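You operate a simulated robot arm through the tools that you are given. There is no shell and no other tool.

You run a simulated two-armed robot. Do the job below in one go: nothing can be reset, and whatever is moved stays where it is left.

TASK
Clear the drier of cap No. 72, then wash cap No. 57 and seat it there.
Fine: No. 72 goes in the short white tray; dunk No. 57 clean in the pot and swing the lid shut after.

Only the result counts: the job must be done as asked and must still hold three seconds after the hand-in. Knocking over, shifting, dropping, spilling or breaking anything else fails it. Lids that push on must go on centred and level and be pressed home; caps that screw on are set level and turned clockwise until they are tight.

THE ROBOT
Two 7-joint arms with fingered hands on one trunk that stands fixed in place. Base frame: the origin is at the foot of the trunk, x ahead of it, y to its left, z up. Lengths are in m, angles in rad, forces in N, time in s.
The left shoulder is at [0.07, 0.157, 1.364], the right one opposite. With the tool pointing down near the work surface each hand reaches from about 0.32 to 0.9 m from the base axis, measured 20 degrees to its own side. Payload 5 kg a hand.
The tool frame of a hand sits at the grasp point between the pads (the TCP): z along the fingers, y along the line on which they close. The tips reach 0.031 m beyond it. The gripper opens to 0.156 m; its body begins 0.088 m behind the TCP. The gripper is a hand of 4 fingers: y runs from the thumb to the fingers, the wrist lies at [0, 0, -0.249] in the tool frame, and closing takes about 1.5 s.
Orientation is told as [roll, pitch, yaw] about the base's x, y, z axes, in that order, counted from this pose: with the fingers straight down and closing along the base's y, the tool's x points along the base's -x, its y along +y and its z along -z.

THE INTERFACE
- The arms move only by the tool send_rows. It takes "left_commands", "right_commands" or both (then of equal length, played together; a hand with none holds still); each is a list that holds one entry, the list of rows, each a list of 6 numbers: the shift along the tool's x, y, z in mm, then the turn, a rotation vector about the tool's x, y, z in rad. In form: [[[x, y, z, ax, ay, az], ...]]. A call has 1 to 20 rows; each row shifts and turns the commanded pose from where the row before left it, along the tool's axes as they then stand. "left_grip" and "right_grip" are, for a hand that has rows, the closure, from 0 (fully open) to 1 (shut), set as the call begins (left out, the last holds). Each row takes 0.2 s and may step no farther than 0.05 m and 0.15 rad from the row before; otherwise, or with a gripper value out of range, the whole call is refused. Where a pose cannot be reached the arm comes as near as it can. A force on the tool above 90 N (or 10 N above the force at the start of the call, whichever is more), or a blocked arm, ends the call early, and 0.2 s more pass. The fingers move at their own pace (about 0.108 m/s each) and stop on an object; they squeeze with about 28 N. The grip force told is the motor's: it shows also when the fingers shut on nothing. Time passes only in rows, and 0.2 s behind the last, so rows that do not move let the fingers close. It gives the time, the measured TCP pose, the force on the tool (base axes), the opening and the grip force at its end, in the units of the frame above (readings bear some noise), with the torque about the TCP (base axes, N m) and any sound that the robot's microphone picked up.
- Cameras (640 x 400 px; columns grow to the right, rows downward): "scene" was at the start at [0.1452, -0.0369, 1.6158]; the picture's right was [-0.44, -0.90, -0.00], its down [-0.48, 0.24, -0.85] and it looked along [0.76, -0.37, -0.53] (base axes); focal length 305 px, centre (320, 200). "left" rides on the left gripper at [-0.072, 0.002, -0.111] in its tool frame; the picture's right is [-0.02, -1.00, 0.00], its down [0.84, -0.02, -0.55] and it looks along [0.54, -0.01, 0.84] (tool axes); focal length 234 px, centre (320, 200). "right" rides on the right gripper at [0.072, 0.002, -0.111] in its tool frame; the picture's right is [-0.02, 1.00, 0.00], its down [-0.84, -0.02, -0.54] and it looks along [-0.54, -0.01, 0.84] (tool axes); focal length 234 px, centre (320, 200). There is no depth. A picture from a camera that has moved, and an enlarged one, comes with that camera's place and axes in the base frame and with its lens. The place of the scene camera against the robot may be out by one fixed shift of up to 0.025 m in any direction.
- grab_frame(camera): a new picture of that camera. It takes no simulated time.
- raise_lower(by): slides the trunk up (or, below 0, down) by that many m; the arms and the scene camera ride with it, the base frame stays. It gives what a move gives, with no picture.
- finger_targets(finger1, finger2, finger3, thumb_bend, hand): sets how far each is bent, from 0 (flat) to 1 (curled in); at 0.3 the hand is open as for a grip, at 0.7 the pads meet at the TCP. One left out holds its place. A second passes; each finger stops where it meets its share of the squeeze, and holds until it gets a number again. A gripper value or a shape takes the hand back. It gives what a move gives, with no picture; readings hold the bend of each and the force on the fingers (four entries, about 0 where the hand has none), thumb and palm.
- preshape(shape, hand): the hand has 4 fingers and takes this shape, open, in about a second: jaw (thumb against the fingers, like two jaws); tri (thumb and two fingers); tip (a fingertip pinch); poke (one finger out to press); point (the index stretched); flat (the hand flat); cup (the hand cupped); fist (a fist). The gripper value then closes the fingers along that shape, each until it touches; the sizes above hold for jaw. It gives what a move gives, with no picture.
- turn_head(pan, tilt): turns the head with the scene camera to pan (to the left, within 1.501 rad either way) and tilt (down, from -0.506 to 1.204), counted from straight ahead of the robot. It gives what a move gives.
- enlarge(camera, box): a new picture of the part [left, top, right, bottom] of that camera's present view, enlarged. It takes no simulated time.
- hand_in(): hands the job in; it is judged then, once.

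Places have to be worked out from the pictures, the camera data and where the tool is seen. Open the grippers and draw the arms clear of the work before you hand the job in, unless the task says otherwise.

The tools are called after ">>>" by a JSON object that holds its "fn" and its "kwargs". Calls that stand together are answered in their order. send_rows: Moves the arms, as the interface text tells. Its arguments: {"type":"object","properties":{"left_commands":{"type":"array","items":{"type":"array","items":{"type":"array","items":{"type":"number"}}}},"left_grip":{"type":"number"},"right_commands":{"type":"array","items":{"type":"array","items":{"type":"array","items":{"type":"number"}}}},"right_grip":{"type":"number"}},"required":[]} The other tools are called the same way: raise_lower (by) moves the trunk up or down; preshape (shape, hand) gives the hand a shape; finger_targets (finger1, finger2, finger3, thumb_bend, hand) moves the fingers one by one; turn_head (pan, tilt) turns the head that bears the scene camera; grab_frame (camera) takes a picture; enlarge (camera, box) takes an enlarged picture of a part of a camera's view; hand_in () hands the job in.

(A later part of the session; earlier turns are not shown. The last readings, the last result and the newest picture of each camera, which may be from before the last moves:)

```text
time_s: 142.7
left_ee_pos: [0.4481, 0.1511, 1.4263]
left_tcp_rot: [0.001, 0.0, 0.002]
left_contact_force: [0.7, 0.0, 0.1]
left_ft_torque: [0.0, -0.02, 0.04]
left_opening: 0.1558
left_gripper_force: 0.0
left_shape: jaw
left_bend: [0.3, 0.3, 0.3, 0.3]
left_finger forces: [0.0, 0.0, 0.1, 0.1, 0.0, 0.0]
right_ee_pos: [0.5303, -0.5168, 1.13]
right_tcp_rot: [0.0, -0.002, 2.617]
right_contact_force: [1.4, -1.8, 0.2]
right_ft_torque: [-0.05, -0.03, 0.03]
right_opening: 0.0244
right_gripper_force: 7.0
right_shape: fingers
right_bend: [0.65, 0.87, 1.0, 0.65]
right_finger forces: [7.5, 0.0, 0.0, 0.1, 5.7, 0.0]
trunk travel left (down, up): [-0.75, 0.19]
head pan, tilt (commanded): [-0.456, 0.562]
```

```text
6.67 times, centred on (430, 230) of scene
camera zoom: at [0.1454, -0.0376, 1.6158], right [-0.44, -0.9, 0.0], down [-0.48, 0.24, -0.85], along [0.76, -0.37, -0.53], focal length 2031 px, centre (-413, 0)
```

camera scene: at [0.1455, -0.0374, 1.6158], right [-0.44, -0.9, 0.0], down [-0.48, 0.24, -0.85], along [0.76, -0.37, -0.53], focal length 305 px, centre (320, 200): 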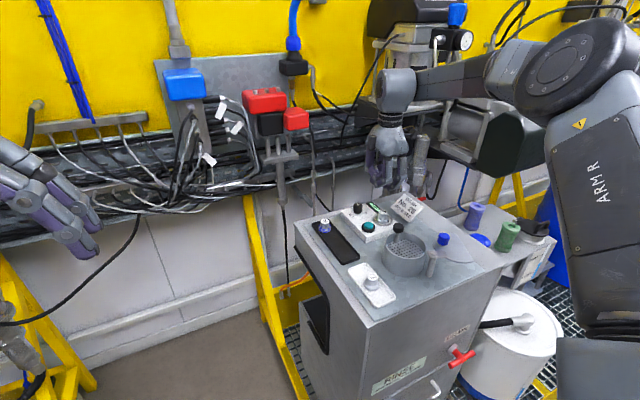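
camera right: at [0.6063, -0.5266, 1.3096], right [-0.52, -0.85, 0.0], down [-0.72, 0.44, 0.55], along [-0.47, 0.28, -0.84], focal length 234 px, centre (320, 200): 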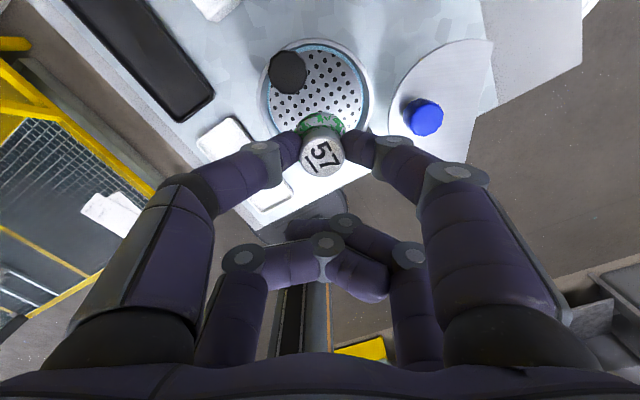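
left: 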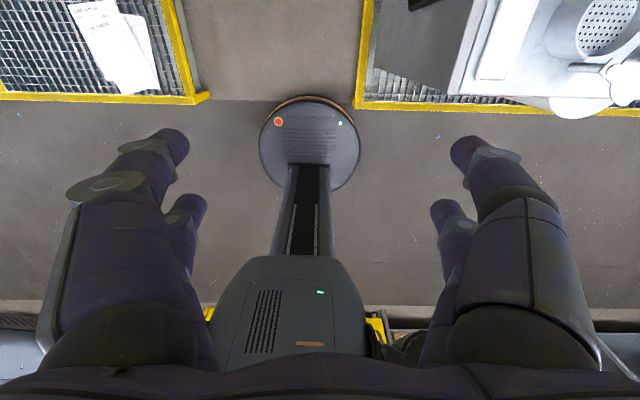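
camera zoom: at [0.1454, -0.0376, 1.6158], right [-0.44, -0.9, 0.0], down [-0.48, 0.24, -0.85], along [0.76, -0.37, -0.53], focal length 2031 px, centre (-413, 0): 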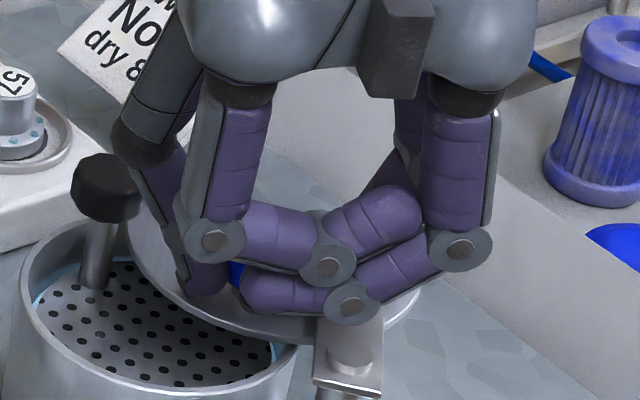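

The lid edge is now very close to the stem. I advance in ~4° steps and watch for any rise in force.

>>> {"fn": "send_rows", "kwargs": {"right_commands": [[[-1.7, -2.1, 0, 0, 0, 0], [0, 0, 0, 0, 0, 0], [0, 0, 0, 0, 0, 0]]]}}

>>> {"fn": "send_rows", "kwargs": {"right_commands": [[[-1.7, -2.1, 0, 0, 0, 0], [0, 0, 0, 0, 0, 0], [0, 0, 0, 0, 0, 0]]]}}

>>> {"fn": "enlarge", "kwargs": {"camera": "right", "box": [180, 20, 440, 210]}}

>>> {"fn": "enlarge", "kwargs": {"camera": "scene", "box": [390, 200, 470, 260]}}

```text
time_s: 143.5
left_ee_pos: [0.448, 0.1511, 1.4249]
left_tcp_rot: [0.0, -0.001, 0.003]
left_contact_force: [-0.8, 0.6, 0.9]
left_ft_torque: [-0.01, 0.02, -0.02]
left_opening: 0.1558
left_gripper_force: 0.0
left_shape: jaw
left_bend: [0.3, 0.3, 0.3, 0.3]
left_finger forces: [0.0, 0.0, 0.0, 0.0, 0.0, 0.0]
right_ee_pos: [0.5303, -0.5154, 1.1302]
right_tcp_rot: [-0.001, -0.002, 2.618]
right_contact_force: [1.4, -2.6, 1.4]
right_ft_torque: [-0.07, -0.02, 0.09]
right_opening: 0.0245
right_gripper_force: 6.5
right_shape: fingers
right_bend: [0.66, 0.87, 1.0, 0.65]
right_finger forces: [8.2, 0.0, 0.0, 0.1, 5.7, 0.0]
trunk travel left (down, up): [-0.75, 0.19]
head pan, tilt (commanded): [-0.456, 0.562]
```

```text
time_s: 144.3
left_ee_pos: [0.4469, 0.1513, 1.424]
left_tcp_rot: [0.0, 0.0, 0.001]
left_contact_force: [-0.4, -0.4, -0.7]
left_ft_torque: [0.03, -0.01, 0.03]
left_opening: 0.1559
left_gripper_force: 0.1
left_shape: jaw
left_bend: [0.3, 0.3, 0.3, 0.3]
left_finger forces: [0.0, 0.0, 0.0, 0.0, 0.1, 0.0]
right_ee_pos: [0.5286, -0.5118, 1.1301]
right_tcp_rot: [0.0, 0.0, 2.618]
right_contact_force: [-0.5, -2.0, -0.8]
right_ft_torque: [0.01, 0.06, 0.03]
right_opening: 0.0243
right_gripper_force: 6.8
right_shape: fingers
right_bend: [0.66, 0.87, 1.0, 0.65]
right_finger forces: [7.1, 0.0, 0.0, 0.0, 5.7, 0.1]
trunk travel left (down, up): [-0.75, 0.19]
head pan, tilt (commanded): [-0.456, 0.562]
```

```text
2.11 times, centred on (310, 115) of right
camera zoom: at [0.5897, -0.5483, 1.2408], right [-0.52, -0.85, 0.0], down [-0.72, 0.44, 0.55], along [-0.47, 0.28, -0.84], focal length 493 px, centre (341, 379)
```

zoom: 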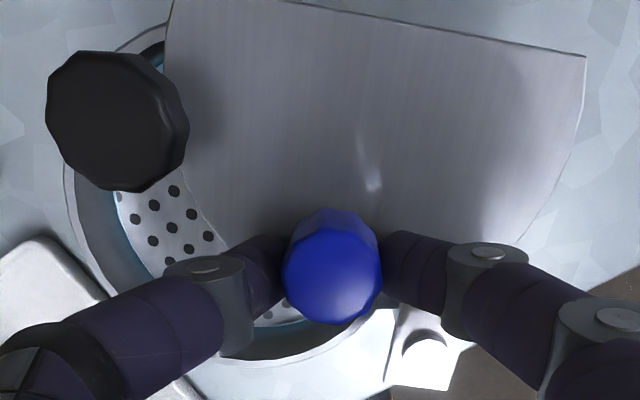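

```text
6.67 times, centred on (430, 230) of scene
camera zoom: at [0.1452, -0.0376, 1.6158], right [-0.44, -0.9, 0.0], down [-0.48, 0.24, -0.85], along [0.76, -0.37, -0.53], focal length 2031 px, centre (-413, 0)
```

zoom: 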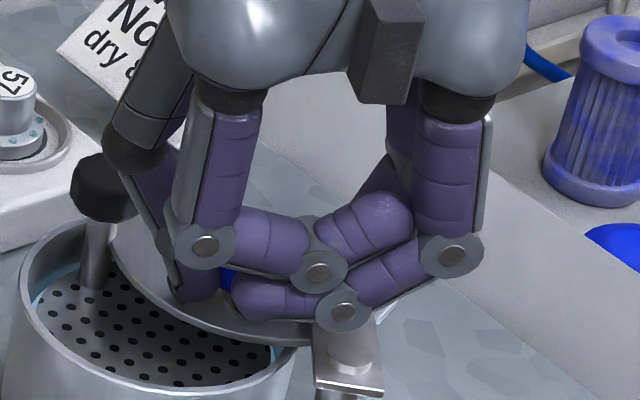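

No force rise yet; continue with two more small steps.

>>> {"fn": "send_rows", "kwargs": {"right_commands": [[[-2.2, -2.1, 0, 0, 0, 0], [0, 0, 0, 0, 0, 0], [0, 0, 0, 0, 0, 0]]]}}

>>> {"fn": "enlarge", "kwargs": {"camera": "scene", "box": [390, 205, 430, 235]}}

>>> {"fn": "send_rows", "kwargs": {"right_commands": [[[-2.2, -2.1, 0, 0, 0, 0], [0, 0, 0, 0, 0, 0], [0, 0, 0, 0, 0, 0]]]}}

>>> {"fn": "enlarge", "kwargs": {"camera": "scene", "box": [390, 205, 430, 235]}}

>>> {"fn": "enlarge", "kwargs": {"camera": "right", "box": [180, 20, 440, 210]}}

```text
time_s: 145.1
left_ee_pos: [0.4472, 0.1506, 1.4246]
left_tcp_rot: [0.0, 0.0, 0.002]
left_contact_force: [0.6, 0.1, -0.2]
left_ft_torque: [0.0, 0.02, 0.03]
left_opening: 0.1559
left_gripper_force: 0.0
left_shape: jaw
left_bend: [0.3, 0.3, 0.3, 0.3]
left_finger forces: [0.0, 0.0, 0.1, 0.0, 0.1, 0.1]
right_ee_pos: [0.5268, -0.509, 1.1299]
right_tcp_rot: [0.0, -0.001, 2.616]
right_contact_force: [-3.3, -1.4, -1.4]
right_ft_torque: [0.01, 0.09, 0.0]
right_opening: 0.0241
right_gripper_force: 5.9
right_shape: fingers
right_bend: [0.66, 0.87, 1.0, 0.65]
right_finger forces: [6.6, 0.0, 0.0, 0.0, 4.9, 0.1]
trunk travel left (down, up): [-0.75, 0.19]
head pan, tilt (commanded): [-0.456, 0.562]
```

```text
13.33 times, centred on (410, 220) of scene
camera zoom: at [0.1446, -0.0376, 1.6159], right [-0.44, -0.9, 0.0], down [-0.48, 0.24, -0.85], along [0.76, -0.37, -0.53], focal length 4062 px, centre (-880, -67)
```

zoom: 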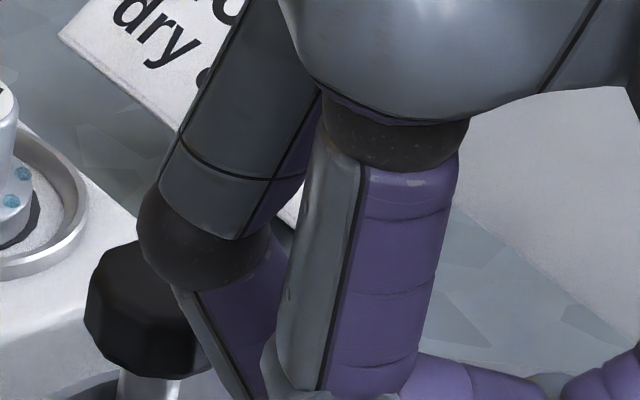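

```text
time_s: 145.9
left_ee_pos: [0.4478, 0.1508, 1.4255]
left_tcp_rot: [0.0, -0.001, 0.002]
left_contact_force: [0.4, 0.4, -0.2]
left_ft_torque: [0.01, -0.02, 0.0]
left_opening: 0.1558
left_gripper_force: 0.2
left_shape: jaw
left_bend: [0.3, 0.3, 0.3, 0.3]
left_finger forces: [0.0, 0.0, 0.1, 0.0, 0.1, 0.1]
right_ee_pos: [0.5273, -0.505, 1.1293]
right_tcp_rot: [0.0, 0.0, 2.618]
right_contact_force: [-3.3, -3.6, -1.1]
right_ft_torque: [-0.04, 0.12, -0.01]
right_opening: 0.024
right_gripper_force: 5.9
right_shape: fingers
right_bend: [0.66, 0.87, 1.0, 0.65]
right_finger forces: [7.1, 0.0, 0.0, 0.1, 4.4, 0.0]
trunk travel left (down, up): [-0.75, 0.19]
head pan, tilt (commanded): [-0.456, 0.562]
```

```text
13.33 times, centred on (410, 220) of scene
camera zoom: at [0.1446, -0.0379, 1.6159], right [-0.44, -0.9, 0.0], down [-0.48, 0.24, -0.85], along [0.76, -0.37, -0.53], focal length 4062 px, centre (-880, -67)
```

zoom: 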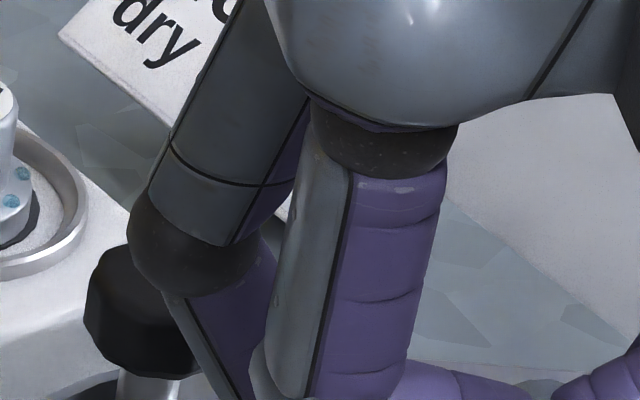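

```text
2.11 times, centred on (310, 115) of right
camera zoom: at [0.5879, -0.5422, 1.2408], right [-0.52, -0.85, 0.0], down [-0.72, 0.44, 0.54], along [-0.47, 0.28, -0.84], focal length 493 px, centre (341, 379)
```

zoom: 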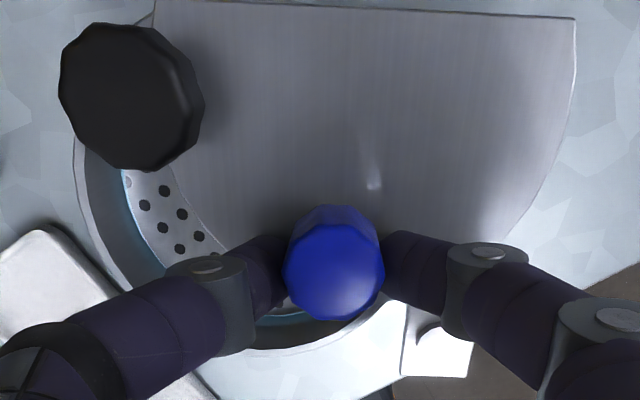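

About 38° remain, and the lid corner has reached the stem area. I take another small step with a tighter radius and watch for blocking.

>>> {"fn": "send_rows", "kwargs": {"right_commands": [[[-2.4, -1.2, 0, 0, 0, 0], [-2, -1.2, 0, 0, 0, 0], [0, 0, 0, 0, 0, 0], [0, 0, 0, 0, 0, 0]]]}}

>>> {"fn": "enlarge", "kwargs": {"camera": "right", "box": [160, 10, 420, 200]}}

>>> {"fn": "enlarge", "kwargs": {"camera": "scene", "box": [385, 210, 445, 255]}}

```text
time_s: 146.9
left_ee_pos: [0.4483, 0.1513, 1.4254]
left_tcp_rot: [-0.001, -0.002, 0.002]
left_contact_force: [0.3, 0.2, 0.5]
left_ft_torque: [-0.02, 0.0, 0.04]
left_opening: 0.1558
left_gripper_force: 0.1
left_shape: jaw
left_bend: [0.3, 0.3, 0.3, 0.3]
left_finger forces: [0.1, 0.0, 0.0, 0.1, 0.0, 0.1]
right_ee_pos: [0.5248, -0.502, 1.129]
right_tcp_rot: [0.0, 0.0, 2.619]
right_contact_force: [-1.1, -2.9, -0.6]
right_ft_torque: [-0.04, 0.06, -0.02]
right_opening: 0.0231
right_gripper_force: 5.4
right_shape: fingers
right_bend: [0.66, 0.87, 1.0, 0.65]
right_finger forces: [6.3, 0.0, 0.0, 0.0, 4.8, 0.1]
trunk travel left (down, up): [-0.75, 0.19]
head pan, tilt (commanded): [-0.456, 0.562]
```

```text
2.11 times, centred on (290, 105) of right
camera zoom: at [0.5854, -0.5382, 1.2407], right [-0.52, -0.85, 0.0], down [-0.72, 0.44, 0.54], along [-0.46, 0.28, -0.84], focal length 493 px, centre (383, 400)
```

zoom: 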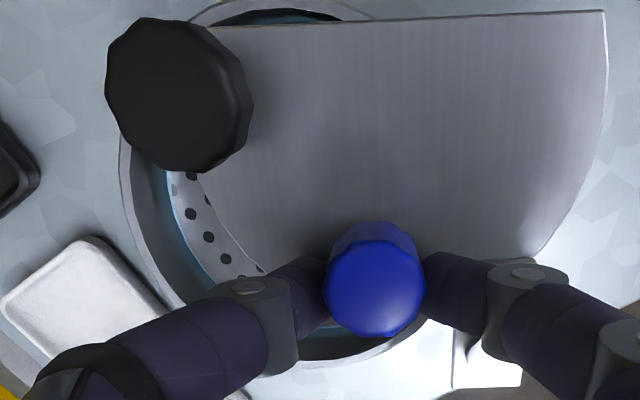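

```text
8.89 times, centred on (415, 232) of scene
camera zoom: at [0.1449, -0.0377, 1.6159], right [-0.44, -0.9, 0.0], down [-0.48, 0.24, -0.85], along [0.76, -0.37, -0.53], focal length 2708 px, centre (-524, -89)
```

zoom: 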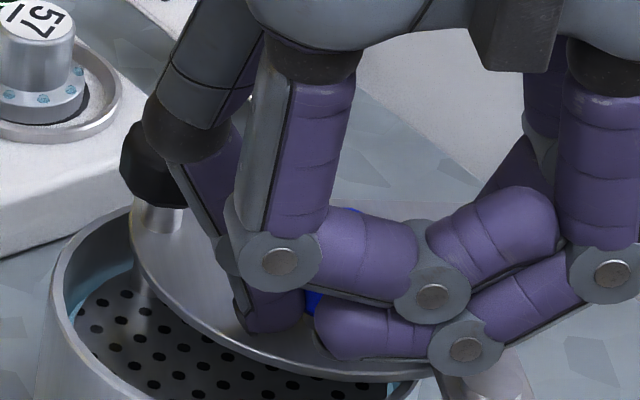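

Tangential resistance is still only ~2–3 N. I continue with another small step.

>>> {"fn": "send_rows", "kwargs": {"right_commands": [[[-2, -1.2, 0, 0, 0, 0], [-2, -1.1, 0, 0, 0, 0], [0, 0, 0, 0, 0, 0], [0, 0, 0, 0, 0, 0]]]}}

>>> {"fn": "enlarge", "kwargs": {"camera": "right", "box": [160, 10, 420, 200]}}

>>> {"fn": "enlarge", "kwargs": {"camera": "scene", "box": [385, 210, 445, 255]}}

```text
time_s: 147.9
left_ee_pos: [0.4478, 0.1496, 1.4257]
left_tcp_rot: [0.0, 0.0, 0.003]
left_contact_force: [0.6, 0.8, -0.6]
left_ft_torque: [0.01, -0.01, 0.0]
left_opening: 0.1562
left_gripper_force: 0.1
left_shape: jaw
left_bend: [0.3, 0.3, 0.3, 0.3]
left_finger forces: [0.0, 0.1, 0.0, 0.1, 0.0, 0.0]
right_ee_pos: [0.5228, -0.4982, 1.1301]
right_tcp_rot: [0.0, 0.0, 2.618]
right_contact_force: [-2.1, -3.7, -0.7]
right_ft_torque: [-0.07, 0.06, 0.03]
right_opening: 0.0227
right_gripper_force: 6.0
right_shape: fingers
right_bend: [0.66, 0.87, 1.0, 0.65]
right_finger forces: [7.0, 0.0, 0.0, 0.0, 4.7, 0.0]
trunk travel left (down, up): [-0.75, 0.19]
head pan, tilt (commanded): [-0.456, 0.562]
```

```text
2.11 times, centred on (290, 105) of right
camera zoom: at [0.5835, -0.5341, 1.2405], right [-0.52, -0.85, 0.0], down [-0.72, 0.44, 0.54], along [-0.47, 0.28, -0.84], focal length 493 px, centre (383, 400)
```

zoom: 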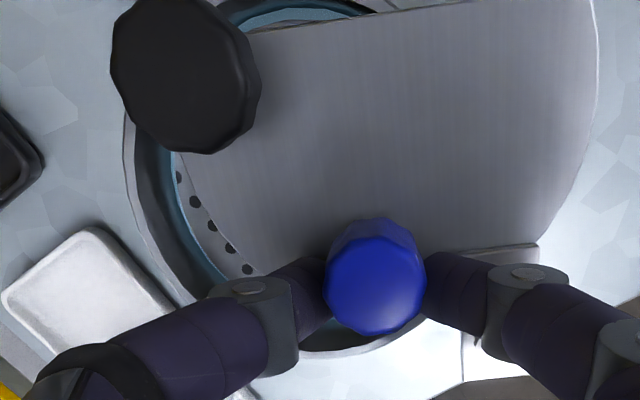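

```text
8.89 times, centred on (415, 232) of scene
camera zoom: at [0.1448, -0.0379, 1.6159], right [-0.44, -0.9, 0.0], down [-0.48, 0.24, -0.85], along [0.76, -0.37, -0.53], focal length 2708 px, centre (-524, -89)
```

zoom: 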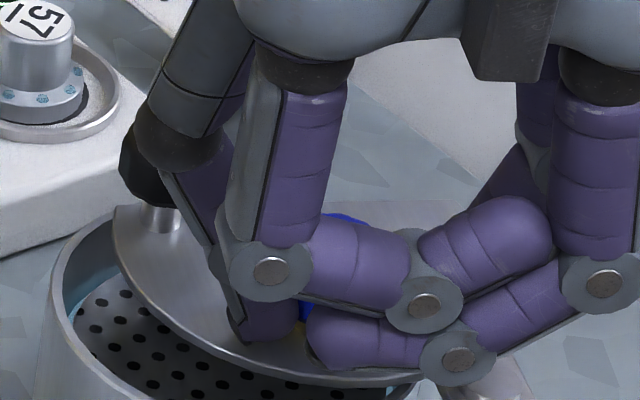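

The lid passes the plunger stem without resistance (stem pokes through the cut side). About 27° remain; I raise 1.5 mm for clearance over the pivot boss and keep closing.

>>> {"fn": "send_rows", "kwargs": {"right_commands": [[[-2.1, -0.8, -1.5, 0, 0, 0], [-2.1, -0.8, 0, 0, 0, 0], [0, 0, 0, 0, 0, 0]]]}}

>>> {"fn": "send_rows", "kwargs": {"right_commands": [[[-2.1, -0.8, 0, 0, 0, 0], [-2.1, -0.8, 0, 0, 0, 0], [0, 0, 0, 0, 0, 0]]]}}

>>> {"fn": "enlarge", "kwargs": {"camera": "right", "box": [160, 10, 420, 200]}}

>>> {"fn": "enlarge", "kwargs": {"camera": "scene", "box": [385, 210, 445, 255]}}

```text
time_s: 148.7
left_ee_pos: [0.4484, 0.1508, 1.4252]
left_tcp_rot: [0.001, -0.001, 0.003]
left_contact_force: [-0.6, -0.4, -0.2]
left_ft_torque: [0.0, 0.01, 0.02]
left_opening: 0.1556
left_gripper_force: 0.1
left_shape: jaw
left_bend: [0.3, 0.3, 0.3, 0.3]
left_finger forces: [0.1, 0.0, 0.0, 0.0, 0.0, 0.0]
right_ee_pos: [0.5206, -0.4941, 1.1305]
right_tcp_rot: [0.0, -0.001, 2.617]
right_contact_force: [-3.0, -2.9, -4.1]
right_ft_torque: [0.01, 0.21, -0.05]
right_opening: 0.0222
right_gripper_force: 4.6
right_shape: fingers
right_bend: [0.66, 0.87, 1.0, 0.65]
right_finger forces: [5.9, 0.0, 0.0, 0.0, 3.7, 0.0]
trunk travel left (down, up): [-0.75, 0.19]
head pan, tilt (commanded): [-0.456, 0.562]
```

```text
time_s: 149.5
left_ee_pos: [0.4481, 0.1517, 1.4243]
left_tcp_rot: [0.001, 0.0, 0.001]
left_contact_force: [-1.4, 0.4, 0.7]
left_ft_torque: [0.0, 0.01, -0.04]
left_opening: 0.1559
left_gripper_force: 0.2
left_shape: jaw
left_bend: [0.3, 0.3, 0.3, 0.3]
left_finger forces: [0.0, 0.0, 0.0, 0.0, 0.0, 0.0]
right_ee_pos: [0.5177, -0.4908, 1.1318]
right_tcp_rot: [0.001, 0.0, 2.618]
right_contact_force: [-2.1, -0.7, -2.6]
right_ft_torque: [0.0, 0.14, -0.06]
right_opening: 0.0207
right_gripper_force: 3.7
right_shape: fingers
right_bend: [0.67, 0.87, 1.0, 0.65]
right_finger forces: [5.2, 0.0, 0.0, 0.0, 3.5, 0.0]
trunk travel left (down, up): [-0.75, 0.19]
head pan, tilt (commanded): [-0.456, 0.562]
```

```text
2.11 times, centred on (290, 105) of right
camera zoom: at [0.5773, -0.5273, 1.2417], right [-0.52, -0.85, 0.0], down [-0.72, 0.44, 0.54], along [-0.47, 0.28, -0.84], focal length 493 px, centre (383, 400)
```

zoom: 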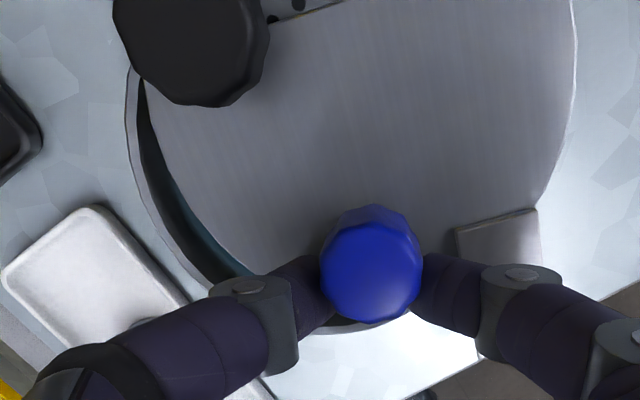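

```text
8.89 times, centred on (415, 232) of scene
camera zoom: at [0.1451, -0.0378, 1.6159], right [-0.44, -0.9, 0.0], down [-0.48, 0.24, -0.85], along [0.76, -0.37, -0.53], focal length 2708 px, centre (-524, -89)
```

zoom: 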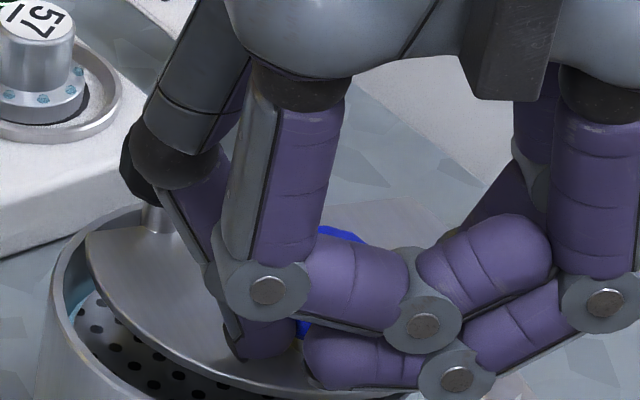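

The pinch is now slipping because the motion runs across the jaw line. I release, lift, close the fingers into a bar, and will push the knob from behind (tool −x direction) for the last ~20°.

>>> {"fn": "finger_targets", "kwargs": {"hand": "right", "finger1": 0.58, "thumb_bend": 0.58}}

>>> {"fn": "send_rows", "kwargs": {"right_commands": [[[0, 0, -10, 0, 0, 0], [0, 0, -25, 0, 0, 0], [15, 0, 0, 0, 0, 0], [15, 0, 0, 0, 0, 0], [0, 0, 0, 0, 0, 0]]]}}

>>> {"fn": "finger_targets", "kwargs": {"hand": "right", "finger1": 0.72, "thumb_bend": 0.72}}

>>> {"fn": "enlarge", "kwargs": {"camera": "right", "box": [160, 20, 420, 210]}}

>>> {"fn": "enlarge", "kwargs": {"camera": "scene", "box": [370, 190, 490, 280]}}

```text
time_s: 150.5
left_ee_pos: [0.4487, 0.1512, 1.4251]
left_tcp_rot: [-0.001, -0.001, 0.002]
left_contact_force: [-0.3, 0.1, 0.6]
left_ft_torque: [0.0, -0.01, 0.02]
left_opening: 0.1559
left_gripper_force: 0.1
left_shape: jaw
left_bend: [0.3, 0.3, 0.3, 0.3]
left_finger forces: [0.1, 0.1, 0.0, 0.1, 0.0, 0.1]
right_ee_pos: [0.5169, -0.4907, 1.1319]
right_tcp_rot: [0.002, 0.003, 2.62]
right_contact_force: [1.4, 0.1, 1.3]
right_ft_torque: [-0.07, -0.01, 0.04]
right_opening: 0.0522
right_gripper_force: 1.0
right_shape: fingers
right_bend: [0.57, 0.87, 1.0, 0.57]
right_finger forces: [1.9, 0.0, 0.0, 0.1, 0.2, 0.0]
trunk travel left (down, up): [-0.75, 0.19]
head pan, tilt (commanded): [-0.456, 0.562]
```

```text
time_s: 151.7
left_ee_pos: [0.4481, 0.1513, 1.4254]
left_tcp_rot: [-0.001, 0.001, 0.001]
left_contact_force: [-0.4, 0.0, -0.7]
left_ft_torque: [-0.02, -0.01, 0.05]
left_opening: 0.1556
left_gripper_force: 0.0
left_shape: jaw
left_bend: [0.3, 0.3, 0.3, 0.3]
left_finger forces: [0.0, 0.1, 0.1, 0.0, 0.0, 0.1]
right_ee_pos: [0.5405, -0.506, 1.1668]
right_tcp_rot: [0.0, 0.001, 2.618]
right_contact_force: [-0.6, 0.4, 0.4]
right_ft_torque: [-0.02, 0.0, -0.03]
right_opening: 0.0525
right_gripper_force: 0.1
right_shape: fingers
right_bend: [0.57, 0.87, 1.0, 0.57]
right_finger forces: [0.1, 0.1, 0.0, 0.1, 0.0, 0.0]
trunk travel left (down, up): [-0.75, 0.19]
head pan, tilt (commanded): [-0.456, 0.562]
```

```text
time_s: 152.7
left_ee_pos: [0.4486, 0.1523, 1.4259]
left_tcp_rot: [0.001, 0.001, 0.001]
left_contact_force: [-0.2, -0.8, -0.4]
left_ft_torque: [0.01, 0.0, 0.0]
left_opening: 0.1559
left_gripper_force: 0.0
left_shape: jaw
left_bend: [0.3, 0.3, 0.3, 0.3]
left_finger forces: [0.0, 0.1, 0.0, 0.0, 0.0, 0.1]
right_ee_pos: [0.5425, -0.5066, 1.1664]
right_tcp_rot: [0.0, 0.0, 2.618]
right_contact_force: [-1.2, -0.8, 0.1]
right_ft_torque: [-0.01, 0.02, -0.01]
right_opening: 0.0008
right_gripper_force: 0.0
right_shape: fingers
right_bend: [0.71, 0.87, 1.0, 0.71]
right_finger forces: [0.0, 0.0, 0.0, 0.1, 0.0, 0.1]
trunk travel left (down, up): [-0.75, 0.19]
head pan, tilt (commanded): [-0.456, 0.562]
```

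```text
2.11 times, centred on (290, 115) of right
camera zoom: at [0.6035, -0.5421, 1.2774], right [-0.52, -0.85, 0.0], down [-0.72, 0.44, 0.54], along [-0.47, 0.28, -0.84], focal length 493 px, centre (383, 379)
```

zoom: 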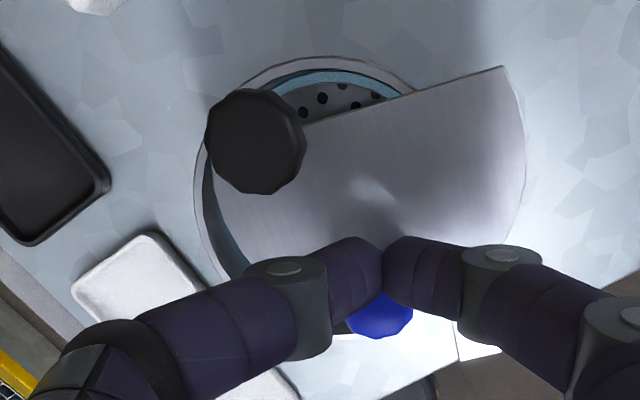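

```text
4.44 times, centred on (430, 235) of scene
camera zoom: at [0.1455, -0.0372, 1.6158], right [-0.44, -0.9, 0.0], down [-0.48, 0.24, -0.85], along [0.76, -0.37, -0.53], focal length 1354 px, centre (-169, 44)
```

zoom: 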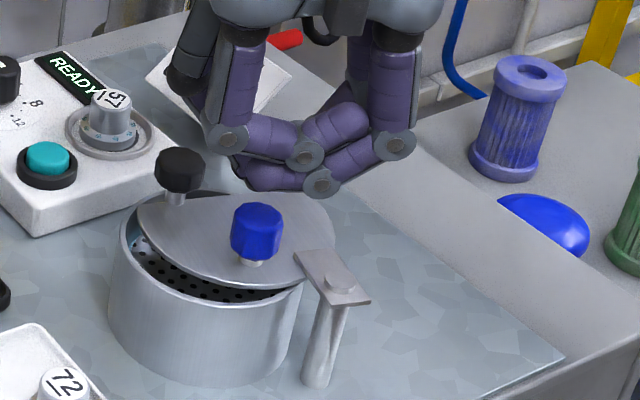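

The lid holds its place; ~20° remain. The black knob leaves little room for the full bar, so I'll push with finger1 alone: thumb opened out of the way, shifted so finger1's end sits behind the blue knob.

>>> {"fn": "finger_targets", "kwargs": {"hand": "right", "thumb_bend": 0.3}}

>>> {"fn": "send_rows", "kwargs": {"right_commands": [[[6.5, -12, 0, 0, 0, 0], [0, 0, 0, 0, 0, 0]]]}}

>>> {"fn": "enlarge", "kwargs": {"camera": "right", "box": [160, 20, 420, 210]}}

```text
time_s: 153.7
left_ee_pos: [0.4481, 0.1512, 1.4252]
left_tcp_rot: [0.001, 0.002, 0.004]
left_contact_force: [-0.2, 0.5, -0.6]
left_ft_torque: [-0.01, -0.01, 0.02]
left_opening: 0.156
left_gripper_force: 0.1
left_shape: jaw
left_bend: [0.3, 0.3, 0.3, 0.3]
left_finger forces: [0.0, 0.0, 0.0, 0.0, 0.0, 0.1]
right_ee_pos: [0.5428, -0.5058, 1.1662]
right_tcp_rot: [0.0, 0.0, 2.619]
right_contact_force: [0.4, -0.1, 0.1]
right_ft_torque: [0.0, 0.01, 0.01]
right_opening: 0.078
right_gripper_force: 0.1
right_shape: fingers
right_bend: [0.72, 0.87, 1.0, 0.3]
right_finger forces: [0.0, 0.1, 0.0, 0.0, 0.1, 0.0]
trunk travel left (down, up): [-0.75, 0.19]
head pan, tilt (commanded): [-0.456, 0.562]
```

```text
time_s: 154.3
left_ee_pos: [0.4494, 0.1509, 1.4248]
left_tcp_rot: [0.0, -0.001, 0.002]
left_contact_force: [0.3, -0.9, 0.3]
left_ft_torque: [0.0, 0.03, -0.02]
left_opening: 0.1558
left_gripper_force: 0.0
left_shape: jaw
left_bend: [0.3, 0.3, 0.3, 0.3]
left_finger forces: [0.0, 0.0, 0.1, 0.0, 0.0, 0.0]
right_ee_pos: [0.554, -0.4987, 1.1672]
right_tcp_rot: [0.0, 0.0, 2.617]
right_contact_force: [-0.3, -0.3, -0.5]
right_ft_torque: [-0.05, 0.0, 0.02]
right_opening: 0.0781
right_gripper_force: 0.1
right_shape: fingers
right_bend: [0.72, 0.87, 1.0, 0.3]
right_finger forces: [0.1, 0.0, 0.0, 0.0, 0.0, 0.0]
trunk travel left (down, up): [-0.75, 0.19]
head pan, tilt (commanded): [-0.456, 0.562]
```

```text
2.11 times, centred on (290, 115) of right
camera zoom: at [0.6156, -0.535, 1.2776], right [-0.52, -0.85, 0.0], down [-0.72, 0.44, 0.54], along [-0.47, 0.28, -0.84], focal length 493 px, centre (383, 379)
```

zoom: 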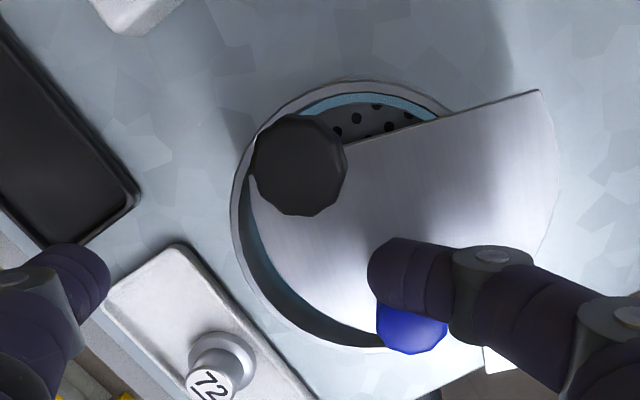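

Finger1 sits ~5 mm behind the blue knob with ~9 mm clearance to the black one. I lower it to just above the lid plate.

>>> {"fn": "send_rows", "kwargs": {"right_commands": [[[0, 0, 15, 0, 0, 0], [0, 0, 13, 0, 0, 0], [0, 0, 0, 0, 0, 0]]]}}

>>> {"fn": "send_rows", "kwargs": {"right_commands": [[[0, 0, 5, 0, 0, 0], [0, 0, 2, 0, 0, 0], [0, 0, 0, 0, 0, 0]]]}}

>>> {"fn": "enlarge", "kwargs": {"camera": "right", "box": [160, 20, 420, 210]}}

>>> {"fn": "enlarge", "kwargs": {"camera": "scene", "box": [380, 200, 460, 260]}}

```text
time_s: 155.1
left_ee_pos: [0.4485, 0.1512, 1.4248]
left_tcp_rot: [0.0, 0.002, 0.004]
left_contact_force: [-0.3, -0.2, -0.3]
left_ft_torque: [-0.03, 0.0, 0.02]
left_opening: 0.1556
left_gripper_force: 0.1
left_shape: jaw
left_bend: [0.3, 0.3, 0.3, 0.3]
left_finger forces: [0.0, 0.0, 0.1, 0.0, 0.1, 0.0]
right_ee_pos: [0.5551, -0.4979, 1.1382]
right_tcp_rot: [0.0, 0.0, 2.618]
right_contact_force: [-1.0, 0.4, 0.6]
right_ft_torque: [-0.01, -0.06, 0.01]
right_opening: 0.078
right_gripper_force: 0.0
right_shape: fingers
right_bend: [0.72, 0.87, 1.0, 0.3]
right_finger forces: [0.0, 0.0, 0.0, 0.1, 0.0, 0.0]
trunk travel left (down, up): [-0.75, 0.19]
head pan, tilt (commanded): [-0.456, 0.562]
```

```text
time_s: 155.9
left_ee_pos: [0.4478, 0.151, 1.4257]
left_tcp_rot: [0.0, 0.0, 0.002]
left_contact_force: [-0.1, 0.3, 0.1]
left_ft_torque: [-0.01, -0.01, 0.0]
left_opening: 0.1559
left_gripper_force: 0.0
left_shape: jaw
left_bend: [0.3, 0.3, 0.3, 0.3]
left_finger forces: [0.0, 0.1, 0.1, 0.1, 0.0, 0.0]
right_ee_pos: [0.5542, -0.4975, 1.132]
right_tcp_rot: [0.001, -0.001, 2.616]
right_contact_force: [0.1, 0.2, 0.6]
right_ft_torque: [0.0, -0.01, 0.0]
right_opening: 0.0779
right_gripper_force: 0.1
right_shape: fingers
right_bend: [0.72, 0.87, 1.0, 0.3]
right_finger forces: [0.0, 0.0, 0.0, 0.1, 0.1, 0.0]
trunk travel left (down, up): [-0.75, 0.19]
head pan, tilt (commanded): [-0.456, 0.562]
```

```text
2.11 times, centred on (290, 115) of right
camera zoom: at [0.6151, -0.5347, 1.2428], right [-0.52, -0.85, 0.0], down [-0.72, 0.44, 0.54], along [-0.47, 0.28, -0.84], focal length 493 px, centre (383, 379)
```

zoom: 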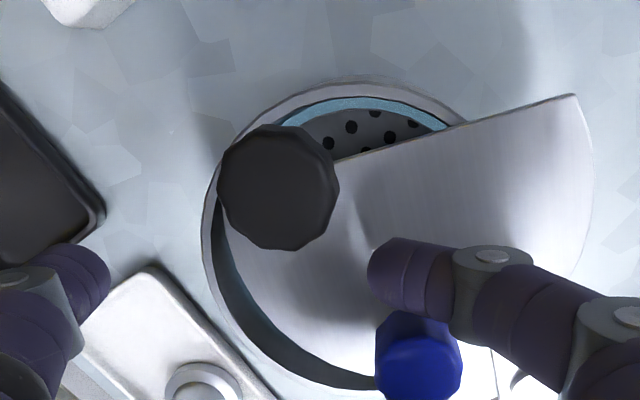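

```text
6.67 times, centred on (420, 230) of scene
camera zoom: at [0.1453, -0.0369, 1.6158], right [-0.44, -0.9, 0.0], down [-0.48, 0.24, -0.85], along [0.76, -0.37, -0.53], focal length 2031 px, centre (-347, 0)
```

zoom: 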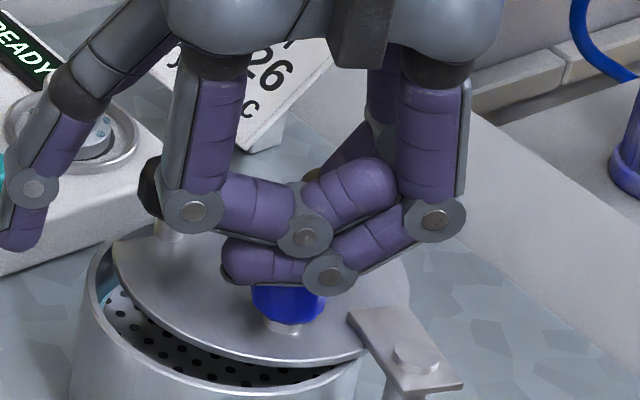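

Everything is clear. I push the knob in tool −x, first closing the ~6 mm gap, then in small steps.

>>> {"fn": "send_rows", "kwargs": {"right_commands": [[[-3, 0, 0, 0, 0, 0], [-3, 0, 0, 0, 0, 0], [-3, 0, 0, 0, 0, 0], [0, 0, 0, 0, 0, 0]]]}}

>>> {"fn": "send_rows", "kwargs": {"right_commands": [[[-2.5, 0, 0, 0, 0, 0], [-2.5, 0, 0, 0, 0, 0], [0, 0, 0, 0, 0, 0]]]}}

>>> {"fn": "enlarge", "kwargs": {"camera": "right", "box": [160, 20, 420, 210]}}

>>> {"fn": "enlarge", "kwargs": {"camera": "scene", "box": [380, 200, 460, 260]}}

```text
time_s: 156.9
left_ee_pos: [0.448, 0.1521, 1.4246]
left_tcp_rot: [0.001, 0.0, 0.002]
left_contact_force: [0.2, -0.1, -0.6]
left_ft_torque: [-0.01, 0.01, 0.02]
left_opening: 0.156
left_gripper_force: 0.1
left_shape: jaw
left_bend: [0.3, 0.3, 0.3, 0.3]
left_finger forces: [0.0, 0.1, 0.1, 0.0, 0.1, 0.0]
right_ee_pos: [0.5462, -0.4941, 1.1317]
right_tcp_rot: [0.003, -0.002, 2.619]
right_contact_force: [1.6, -0.1, 0.1]
right_ft_torque: [-0.02, -0.02, 0.05]
right_opening: 0.0772
right_gripper_force: 0.1
right_shape: fingers
right_bend: [0.72, 0.87, 1.0, 0.3]
right_finger forces: [0.7, 0.0, 0.1, 0.0, 0.1, 0.1]
trunk travel left (down, up): [-0.75, 0.19]
head pan, tilt (commanded): [-0.456, 0.562]
```

```text
time_s: 157.7
left_ee_pos: [0.4476, 0.1499, 1.4246]
left_tcp_rot: [0.001, 0.0, 0.002]
left_contact_force: [1.0, -0.2, -0.1]
left_ft_torque: [-0.01, 0.02, 0.0]
left_opening: 0.1558
left_gripper_force: 0.1
left_shape: jaw
left_bend: [0.3, 0.3, 0.3, 0.3]
left_finger forces: [0.0, 0.0, 0.0, 0.0, 0.1, 0.1]
right_ee_pos: [0.5423, -0.4904, 1.1315]
right_tcp_rot: [0.001, 0.0, 2.619]
right_contact_force: [-0.2, -0.4, -0.5]
right_ft_torque: [0.01, -0.04, 0.02]
right_opening: 0.0774
right_gripper_force: 0.0
right_shape: fingers
right_bend: [0.72, 0.87, 1.0, 0.3]
right_finger forces: [0.0, 0.0, 0.1, 0.0, 0.0, 0.0]
trunk travel left (down, up): [-0.75, 0.19]
head pan, tilt (commanded): [-0.456, 0.562]
```

```text
2.11 times, centred on (290, 115) of right
camera zoom: at [0.6028, -0.5275, 1.2423], right [-0.52, -0.85, 0.0], down [-0.72, 0.44, 0.55], along [-0.47, 0.28, -0.84], focal length 493 px, centre (383, 379)
```

zoom: 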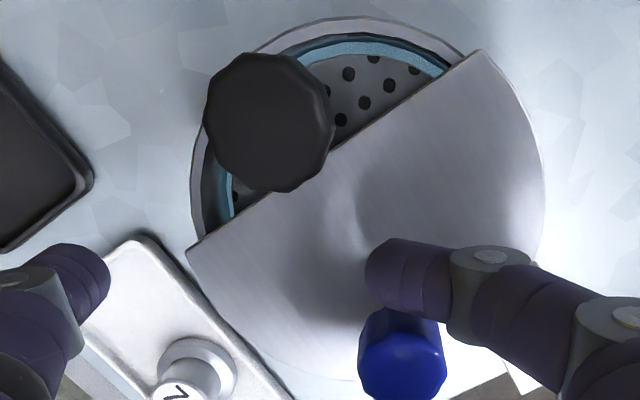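

```text
6.67 times, centred on (420, 230) of scene
camera zoom: at [0.1453, -0.0372, 1.6158], right [-0.44, -0.9, 0.0], down [-0.48, 0.24, -0.85], along [0.76, -0.37, -0.53], focal length 2031 px, centre (-347, 0)
```

zoom: 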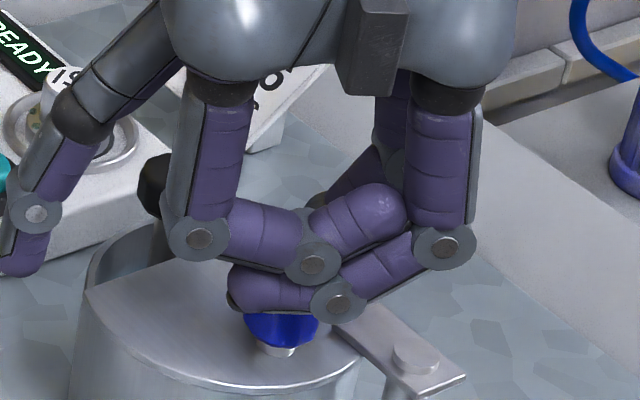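

By geometry the lid is now centred on the pot (chord normal along base +x). I push gently a bit more to see if it reaches its stop.

>>> {"fn": "send_rows", "kwargs": {"right_commands": [[[-1.5, 0, 0, 0, 0, 0], [0, 0, 0, 0, 0, 0], [0, 0, 0, 0, 0, 0]]]}}

>>> {"fn": "send_rows", "kwargs": {"right_commands": [[[-1.5, 0, 0, 0, 0, 0], [0, 0, 0, 0, 0, 0], [0, 0, 0, 0, 0, 0]]]}}

>>> {"fn": "enlarge", "kwargs": {"camera": "right", "box": [160, 20, 420, 210]}}

```text
time_s: 158.5
left_ee_pos: [0.4491, 0.152, 1.4255]
left_tcp_rot: [-0.002, -0.001, 0.002]
left_contact_force: [-0.8, 0.4, 0.2]
left_ft_torque: [-0.01, 0.0, -0.02]
left_opening: 0.1561
left_gripper_force: 0.1
left_shape: jaw
left_bend: [0.3, 0.3, 0.3, 0.3]
left_finger forces: [0.1, 0.0, 0.0, 0.1, 0.0, 0.1]
right_ee_pos: [0.5403, -0.4893, 1.1312]
right_tcp_rot: [0.0, 0.0, 2.618]
right_contact_force: [0.1, 0.0, 0.4]
right_ft_torque: [-0.01, -0.01, -0.04]
right_opening: 0.0772
right_gripper_force: 0.0
right_shape: fingers
right_bend: [0.72, 0.87, 1.0, 0.3]
right_finger forces: [0.0, 0.0, 0.0, 0.1, 0.1, 0.0]
trunk travel left (down, up): [-0.75, 0.19]
head pan, tilt (commanded): [-0.456, 0.562]
```

```text
time_s: 159.3
left_ee_pos: [0.4477, 0.1515, 1.4243]
left_tcp_rot: [0.001, 0.002, 0.0]
left_contact_force: [-0.1, -0.2, -0.3]
left_ft_torque: [0.02, -0.02, 0.0]
left_opening: 0.1558
left_gripper_force: 0.0
left_shape: jaw
left_bend: [0.3, 0.3, 0.3, 0.3]
left_finger forces: [0.0, 0.0, 0.0, 0.1, 0.0, 0.1]
right_ee_pos: [0.5395, -0.4889, 1.132]
right_tcp_rot: [0.0, -0.001, 2.618]
right_contact_force: [0.3, 0.8, 0.4]
right_ft_torque: [0.01, -0.04, 0.0]
right_opening: 0.0775
right_gripper_force: 0.1
right_shape: fingers
right_bend: [0.72, 0.87, 1.0, 0.3]
right_finger forces: [0.0, 0.1, 0.0, 0.0, 0.0, 0.0]
trunk travel left (down, up): [-0.75, 0.19]
head pan, tilt (commanded): [-0.456, 0.562]
```

```text
2.11 times, centred on (290, 115) of right
camera zoom: at [0.6005, -0.5252, 1.2426], right [-0.52, -0.85, 0.0], down [-0.72, 0.44, 0.54], along [-0.47, 0.28, -0.84], focal length 493 px, centre (383, 379)
```

zoom: 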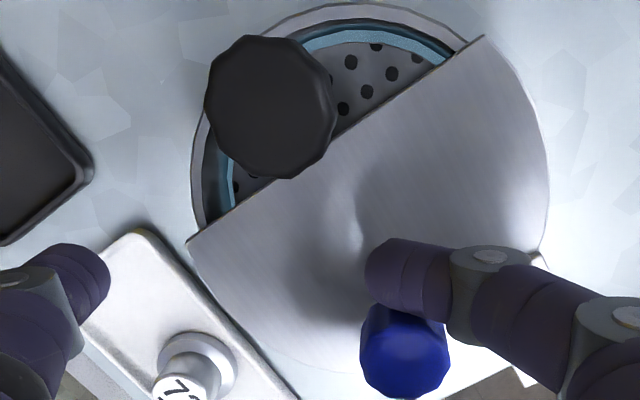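

No force at all: the lid may have swung ahead of the finger. I keep following in small steps until I feel the knob or its stop.

>>> {"fn": "send_rows", "kwargs": {"right_commands": [[[-2, 0, 0, 0, 0, 0], [0, 0, 0, 0, 0, 0], [0, 0, 0, 0, 0, 0]]]}}

>>> {"fn": "send_rows", "kwargs": {"right_commands": [[[-2, 0, 0, 0, 0, 0], [0, 0, 0, 0, 0, 0], [0, 0, 0, 0, 0, 0]]]}}

>>> {"fn": "enlarge", "kwargs": {"camera": "right", "box": [160, 20, 420, 210]}}

>>> {"fn": "enlarge", "kwargs": {"camera": "scene", "box": [370, 200, 490, 290]}}

```text
time_s: 160.1
left_ee_pos: [0.4487, 0.1502, 1.4244]
left_tcp_rot: [0.001, -0.001, 0.002]
left_contact_force: [0.3, 0.0, -0.2]
left_ft_torque: [-0.01, -0.04, 0.0]
left_opening: 0.156
left_gripper_force: 0.1
left_shape: jaw
left_bend: [0.3, 0.3, 0.3, 0.3]
left_finger forces: [0.0, 0.0, 0.1, 0.1, 0.1, 0.0]
right_ee_pos: [0.5389, -0.4889, 1.1315]
right_tcp_rot: [0.001, 0.0, 2.619]
right_contact_force: [1.9, -1.7, -0.2]
right_ft_torque: [-0.05, -0.02, 0.04]
right_opening: 0.0775
right_gripper_force: 1.0
right_shape: fingers
right_bend: [0.72, 0.87, 1.0, 0.3]
right_finger forces: [1.9, 0.0, 0.0, 0.0, 0.0, 0.0]
trunk travel left (down, up): [-0.75, 0.19]
head pan, tilt (commanded): [-0.456, 0.562]
```

```text
time_s: 160.9
left_ee_pos: [0.4489, 0.1507, 1.4242]
left_tcp_rot: [0.001, 0.003, 0.001]
left_contact_force: [0.5, 0.0, 0.0]
left_ft_torque: [0.01, 0.02, -0.02]
left_opening: 0.156
left_gripper_force: 0.2
left_shape: jaw
left_bend: [0.3, 0.3, 0.3, 0.3]
left_finger forces: [0.0, 0.0, 0.0, 0.0, 0.1, 0.0]
right_ee_pos: [0.5365, -0.4887, 1.1302]
right_tcp_rot: [0.001, -0.001, 2.618]
right_contact_force: [5.8, -3.8, 2.4]
right_ft_torque: [-0.1, -0.13, 0.01]
right_opening: 0.077
right_gripper_force: 3.5
right_shape: fingers
right_bend: [0.72, 0.87, 1.0, 0.3]
right_finger forces: [7.0, 0.0, 0.0, 0.0, 0.0, 0.0]
trunk travel left (down, up): [-0.75, 0.19]
head pan, tilt (commanded): [-0.456, 0.562]
```

```text
2.11 times, centred on (290, 115) of right
camera zoom: at [0.5978, -0.5243, 1.2417], right [-0.52, -0.85, 0.0], down [-0.72, 0.44, 0.54], along [-0.46, 0.28, -0.84], focal length 493 px, centre (383, 379)
```

zoom: 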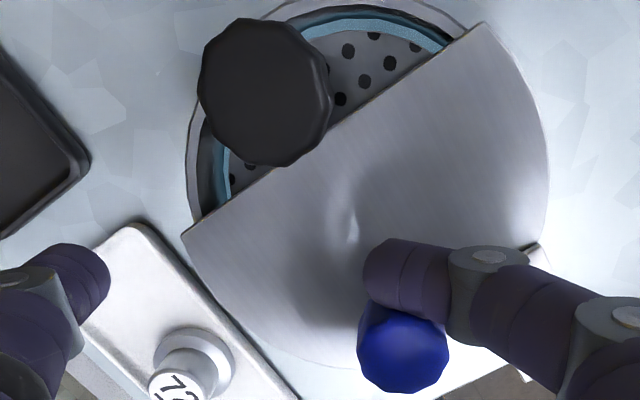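

```text
4.44 times, centred on (430, 245) of scene
camera zoom: at [0.1464, -0.0377, 1.6157], right [-0.44, -0.9, 0.0], down [-0.48, 0.24, -0.85], along [0.76, -0.37, -0.53], focal length 1354 px, centre (-169, 0)
```

zoom: 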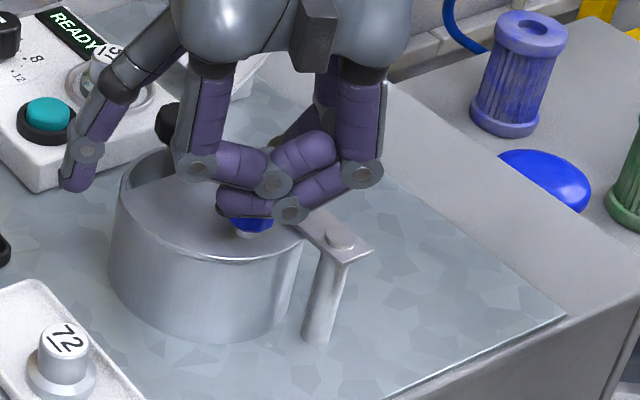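

The force climbs quickly now (7 N) with no further lid motion: it's against its closed stop. I back off and raise the hand clear.

>>> {"fn": "send_rows", "kwargs": {"right_commands": [[[4, 0, 0, 0, 0, 0], [2, 0, 0, 0, 0, 0], [0, 0, -15, 0, 0, 0], [0, 0, -30, 0, 0, 0], [0, 0, -40, 0, 0, 0], [0, 0, -40, 0, 0, 0], [0, 0, 0, 0, 0, 0]]]}}

>>> {"fn": "grab_frame", "kwargs": {"camera": "right"}}

>>> {"fn": "enlarge", "kwargs": {"camera": "scene", "box": [370, 200, 490, 290]}}

```text
time_s: 162.5
left_ee_pos: [0.4489, 0.1499, 1.4255]
left_tcp_rot: [0.0, -0.001, 0.002]
left_contact_force: [0.5, -0.3, -0.8]
left_ft_torque: [0.0, 0.02, 0.02]
left_opening: 0.1558
left_gripper_force: 0.0
left_shape: jaw
left_bend: [0.3, 0.3, 0.3, 0.3]
left_finger forces: [0.0, 0.0, 0.1, 0.0, 0.1, 0.1]
right_ee_pos: [0.5409, -0.4916, 1.2571]
right_tcp_rot: [-0.002, 0.0, 2.618]
right_contact_force: [0.6, 0.2, -0.2]
right_ft_torque: [0.02, 0.01, 0.0]
right_opening: 0.0775
right_gripper_force: 0.1
right_shape: fingers
right_bend: [0.72, 0.87, 1.0, 0.3]
right_finger forces: [0.0, 0.0, 0.1, 0.0, 0.0, 0.0]
trunk travel left (down, up): [-0.75, 0.19]
head pan, tilt (commanded): [-0.456, 0.562]
```

```text
taken
camera right: at [0.6011, -0.5263, 1.3683], right [-0.52, -0.85, 0.0], down [-0.72, 0.44, 0.55], along [-0.47, 0.28, -0.84], focal length 234 px, centre (320, 200)
```

right: 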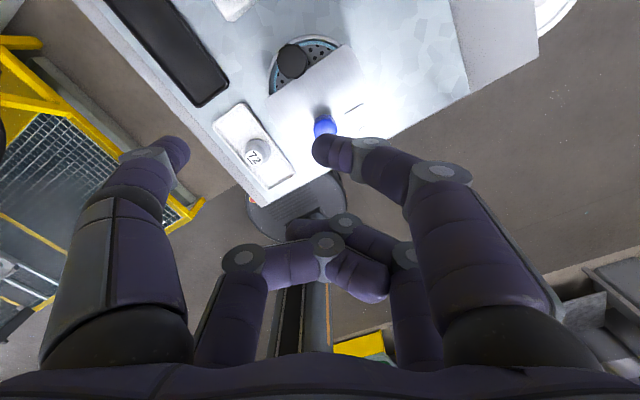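

```text
4.44 times, centred on (430, 245) of scene
camera zoom: at [0.1456, -0.0373, 1.6158], right [-0.44, -0.9, 0.0], down [-0.48, 0.24, -0.85], along [0.76, -0.37, -0.53], focal length 1354 px, centre (-169, 0)
```

zoom: 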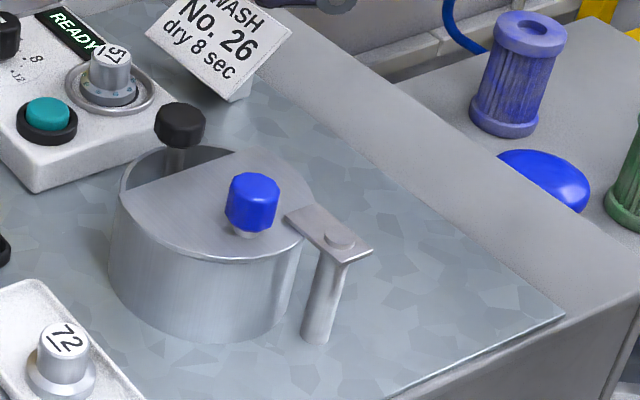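

The lid is closed over the pot. Before withdrawing, I place the hand camera directly above the nest to check concentricity of cap 57 without parallax.

>>> {"fn": "preshape", "kwargs": {"hand": "right", "shape": "jaw"}}

>>> {"fn": "send_rows", "kwargs": {"right_commands": [[[35.2, -16.4, 0, 0, 0, 0], [35.2, -16.4, 0, 0, 0, 0], [35.2, -16.4, 0, 0, 0, 0], [0, 0, 0, 0, 0, 0], [0, 0, 0, 0, 0, 0]]]}}

>>> {"fn": "grab_frame", "kwargs": {"camera": "right"}}

>>> {"fn": "enlarge", "kwargs": {"camera": "right", "box": [280, 18, 360, 78]}}

```text
time_s: 163.4
left_ee_pos: [0.4468, 0.1514, 1.4248]
left_tcp_rot: [-0.002, 0.0, 0.001]
left_contact_force: [-0.2, 0.0, 0.4]
left_ft_torque: [-0.01, 0.0, 0.02]
left_opening: 0.1558
left_gripper_force: 0.1
left_shape: jaw
left_bend: [0.3, 0.3, 0.3, 0.3]
left_finger forces: [0.1, 0.0, 0.1, 0.0, 0.0, 0.0]
right_ee_pos: [0.5391, -0.4908, 1.2571]
right_tcp_rot: [-0.001, 0.0, 2.619]
right_contact_force: [0.1, -1.0, 0.0]
right_ft_torque: [0.0, 0.03, 0.0]
right_opening: 0.1561
right_gripper_force: 0.1
right_shape: jaw
right_bend: [0.3, 0.3, 0.3, 0.3]
right_finger forces: [0.0, 0.0, 0.0, 0.1, 0.0, 0.0]
trunk travel left (down, up): [-0.75, 0.19]
head pan, tilt (commanded): [-0.456, 0.562]
```

```text
time_s: 164.6
left_ee_pos: [0.4468, 0.1512, 1.4257]
left_tcp_rot: [0.0, 0.0, 0.001]
left_contact_force: [0.2, 0.2, -0.1]
left_ft_torque: [0.03, -0.04, 0.04]
left_opening: 0.1557
left_gripper_force: 0.0
left_shape: jaw
left_bend: [0.3, 0.3, 0.3, 0.3]
left_finger forces: [0.1, 0.0, 0.0, 0.0, 0.0, 0.1]
right_ee_pos: [0.6585, -0.5004, 1.2575]
right_tcp_rot: [-0.002, 0.001, 2.618]
right_contact_force: [0.5, -0.1, 0.6]
right_ft_torque: [0.01, 0.0, 0.01]
right_opening: 0.1558
right_gripper_force: 0.0
right_shape: jaw
right_bend: [0.3, 0.3, 0.3, 0.3]
right_finger forces: [0.1, 0.0, 0.0, 0.0, 0.0, 0.1]
trunk travel left (down, up): [-0.75, 0.19]
head pan, tilt (commanded): [-0.456, 0.562]
```

```text
taken
camera right: at [0.7189, -0.5364, 1.3682], right [-0.52, -0.85, 0.0], down [-0.72, 0.44, 0.54], along [-0.46, 0.28, -0.84], focal length 234 px, centre (320, 200)
```

right: 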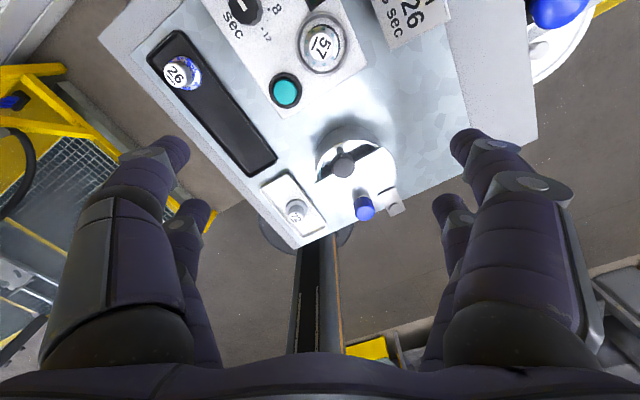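

```text
6.67 times, centred on (320, 48) of right
camera zoom: at [0.7189, -0.5364, 1.3682], right [-0.52, -0.85, 0.0], down [-0.72, 0.44, 0.54], along [-0.46, 0.28, -0.84], focal length 1561 px, centre (320, 1213)
```

zoom: 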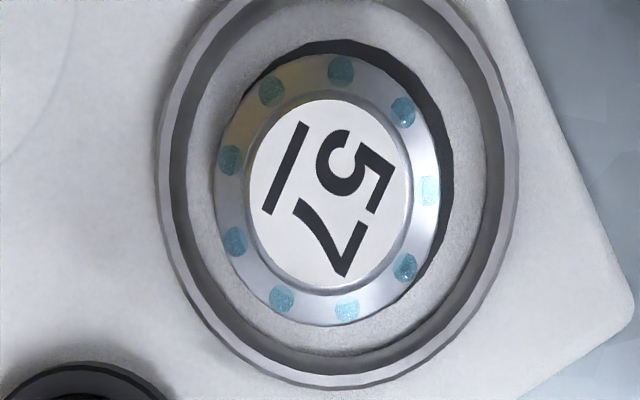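

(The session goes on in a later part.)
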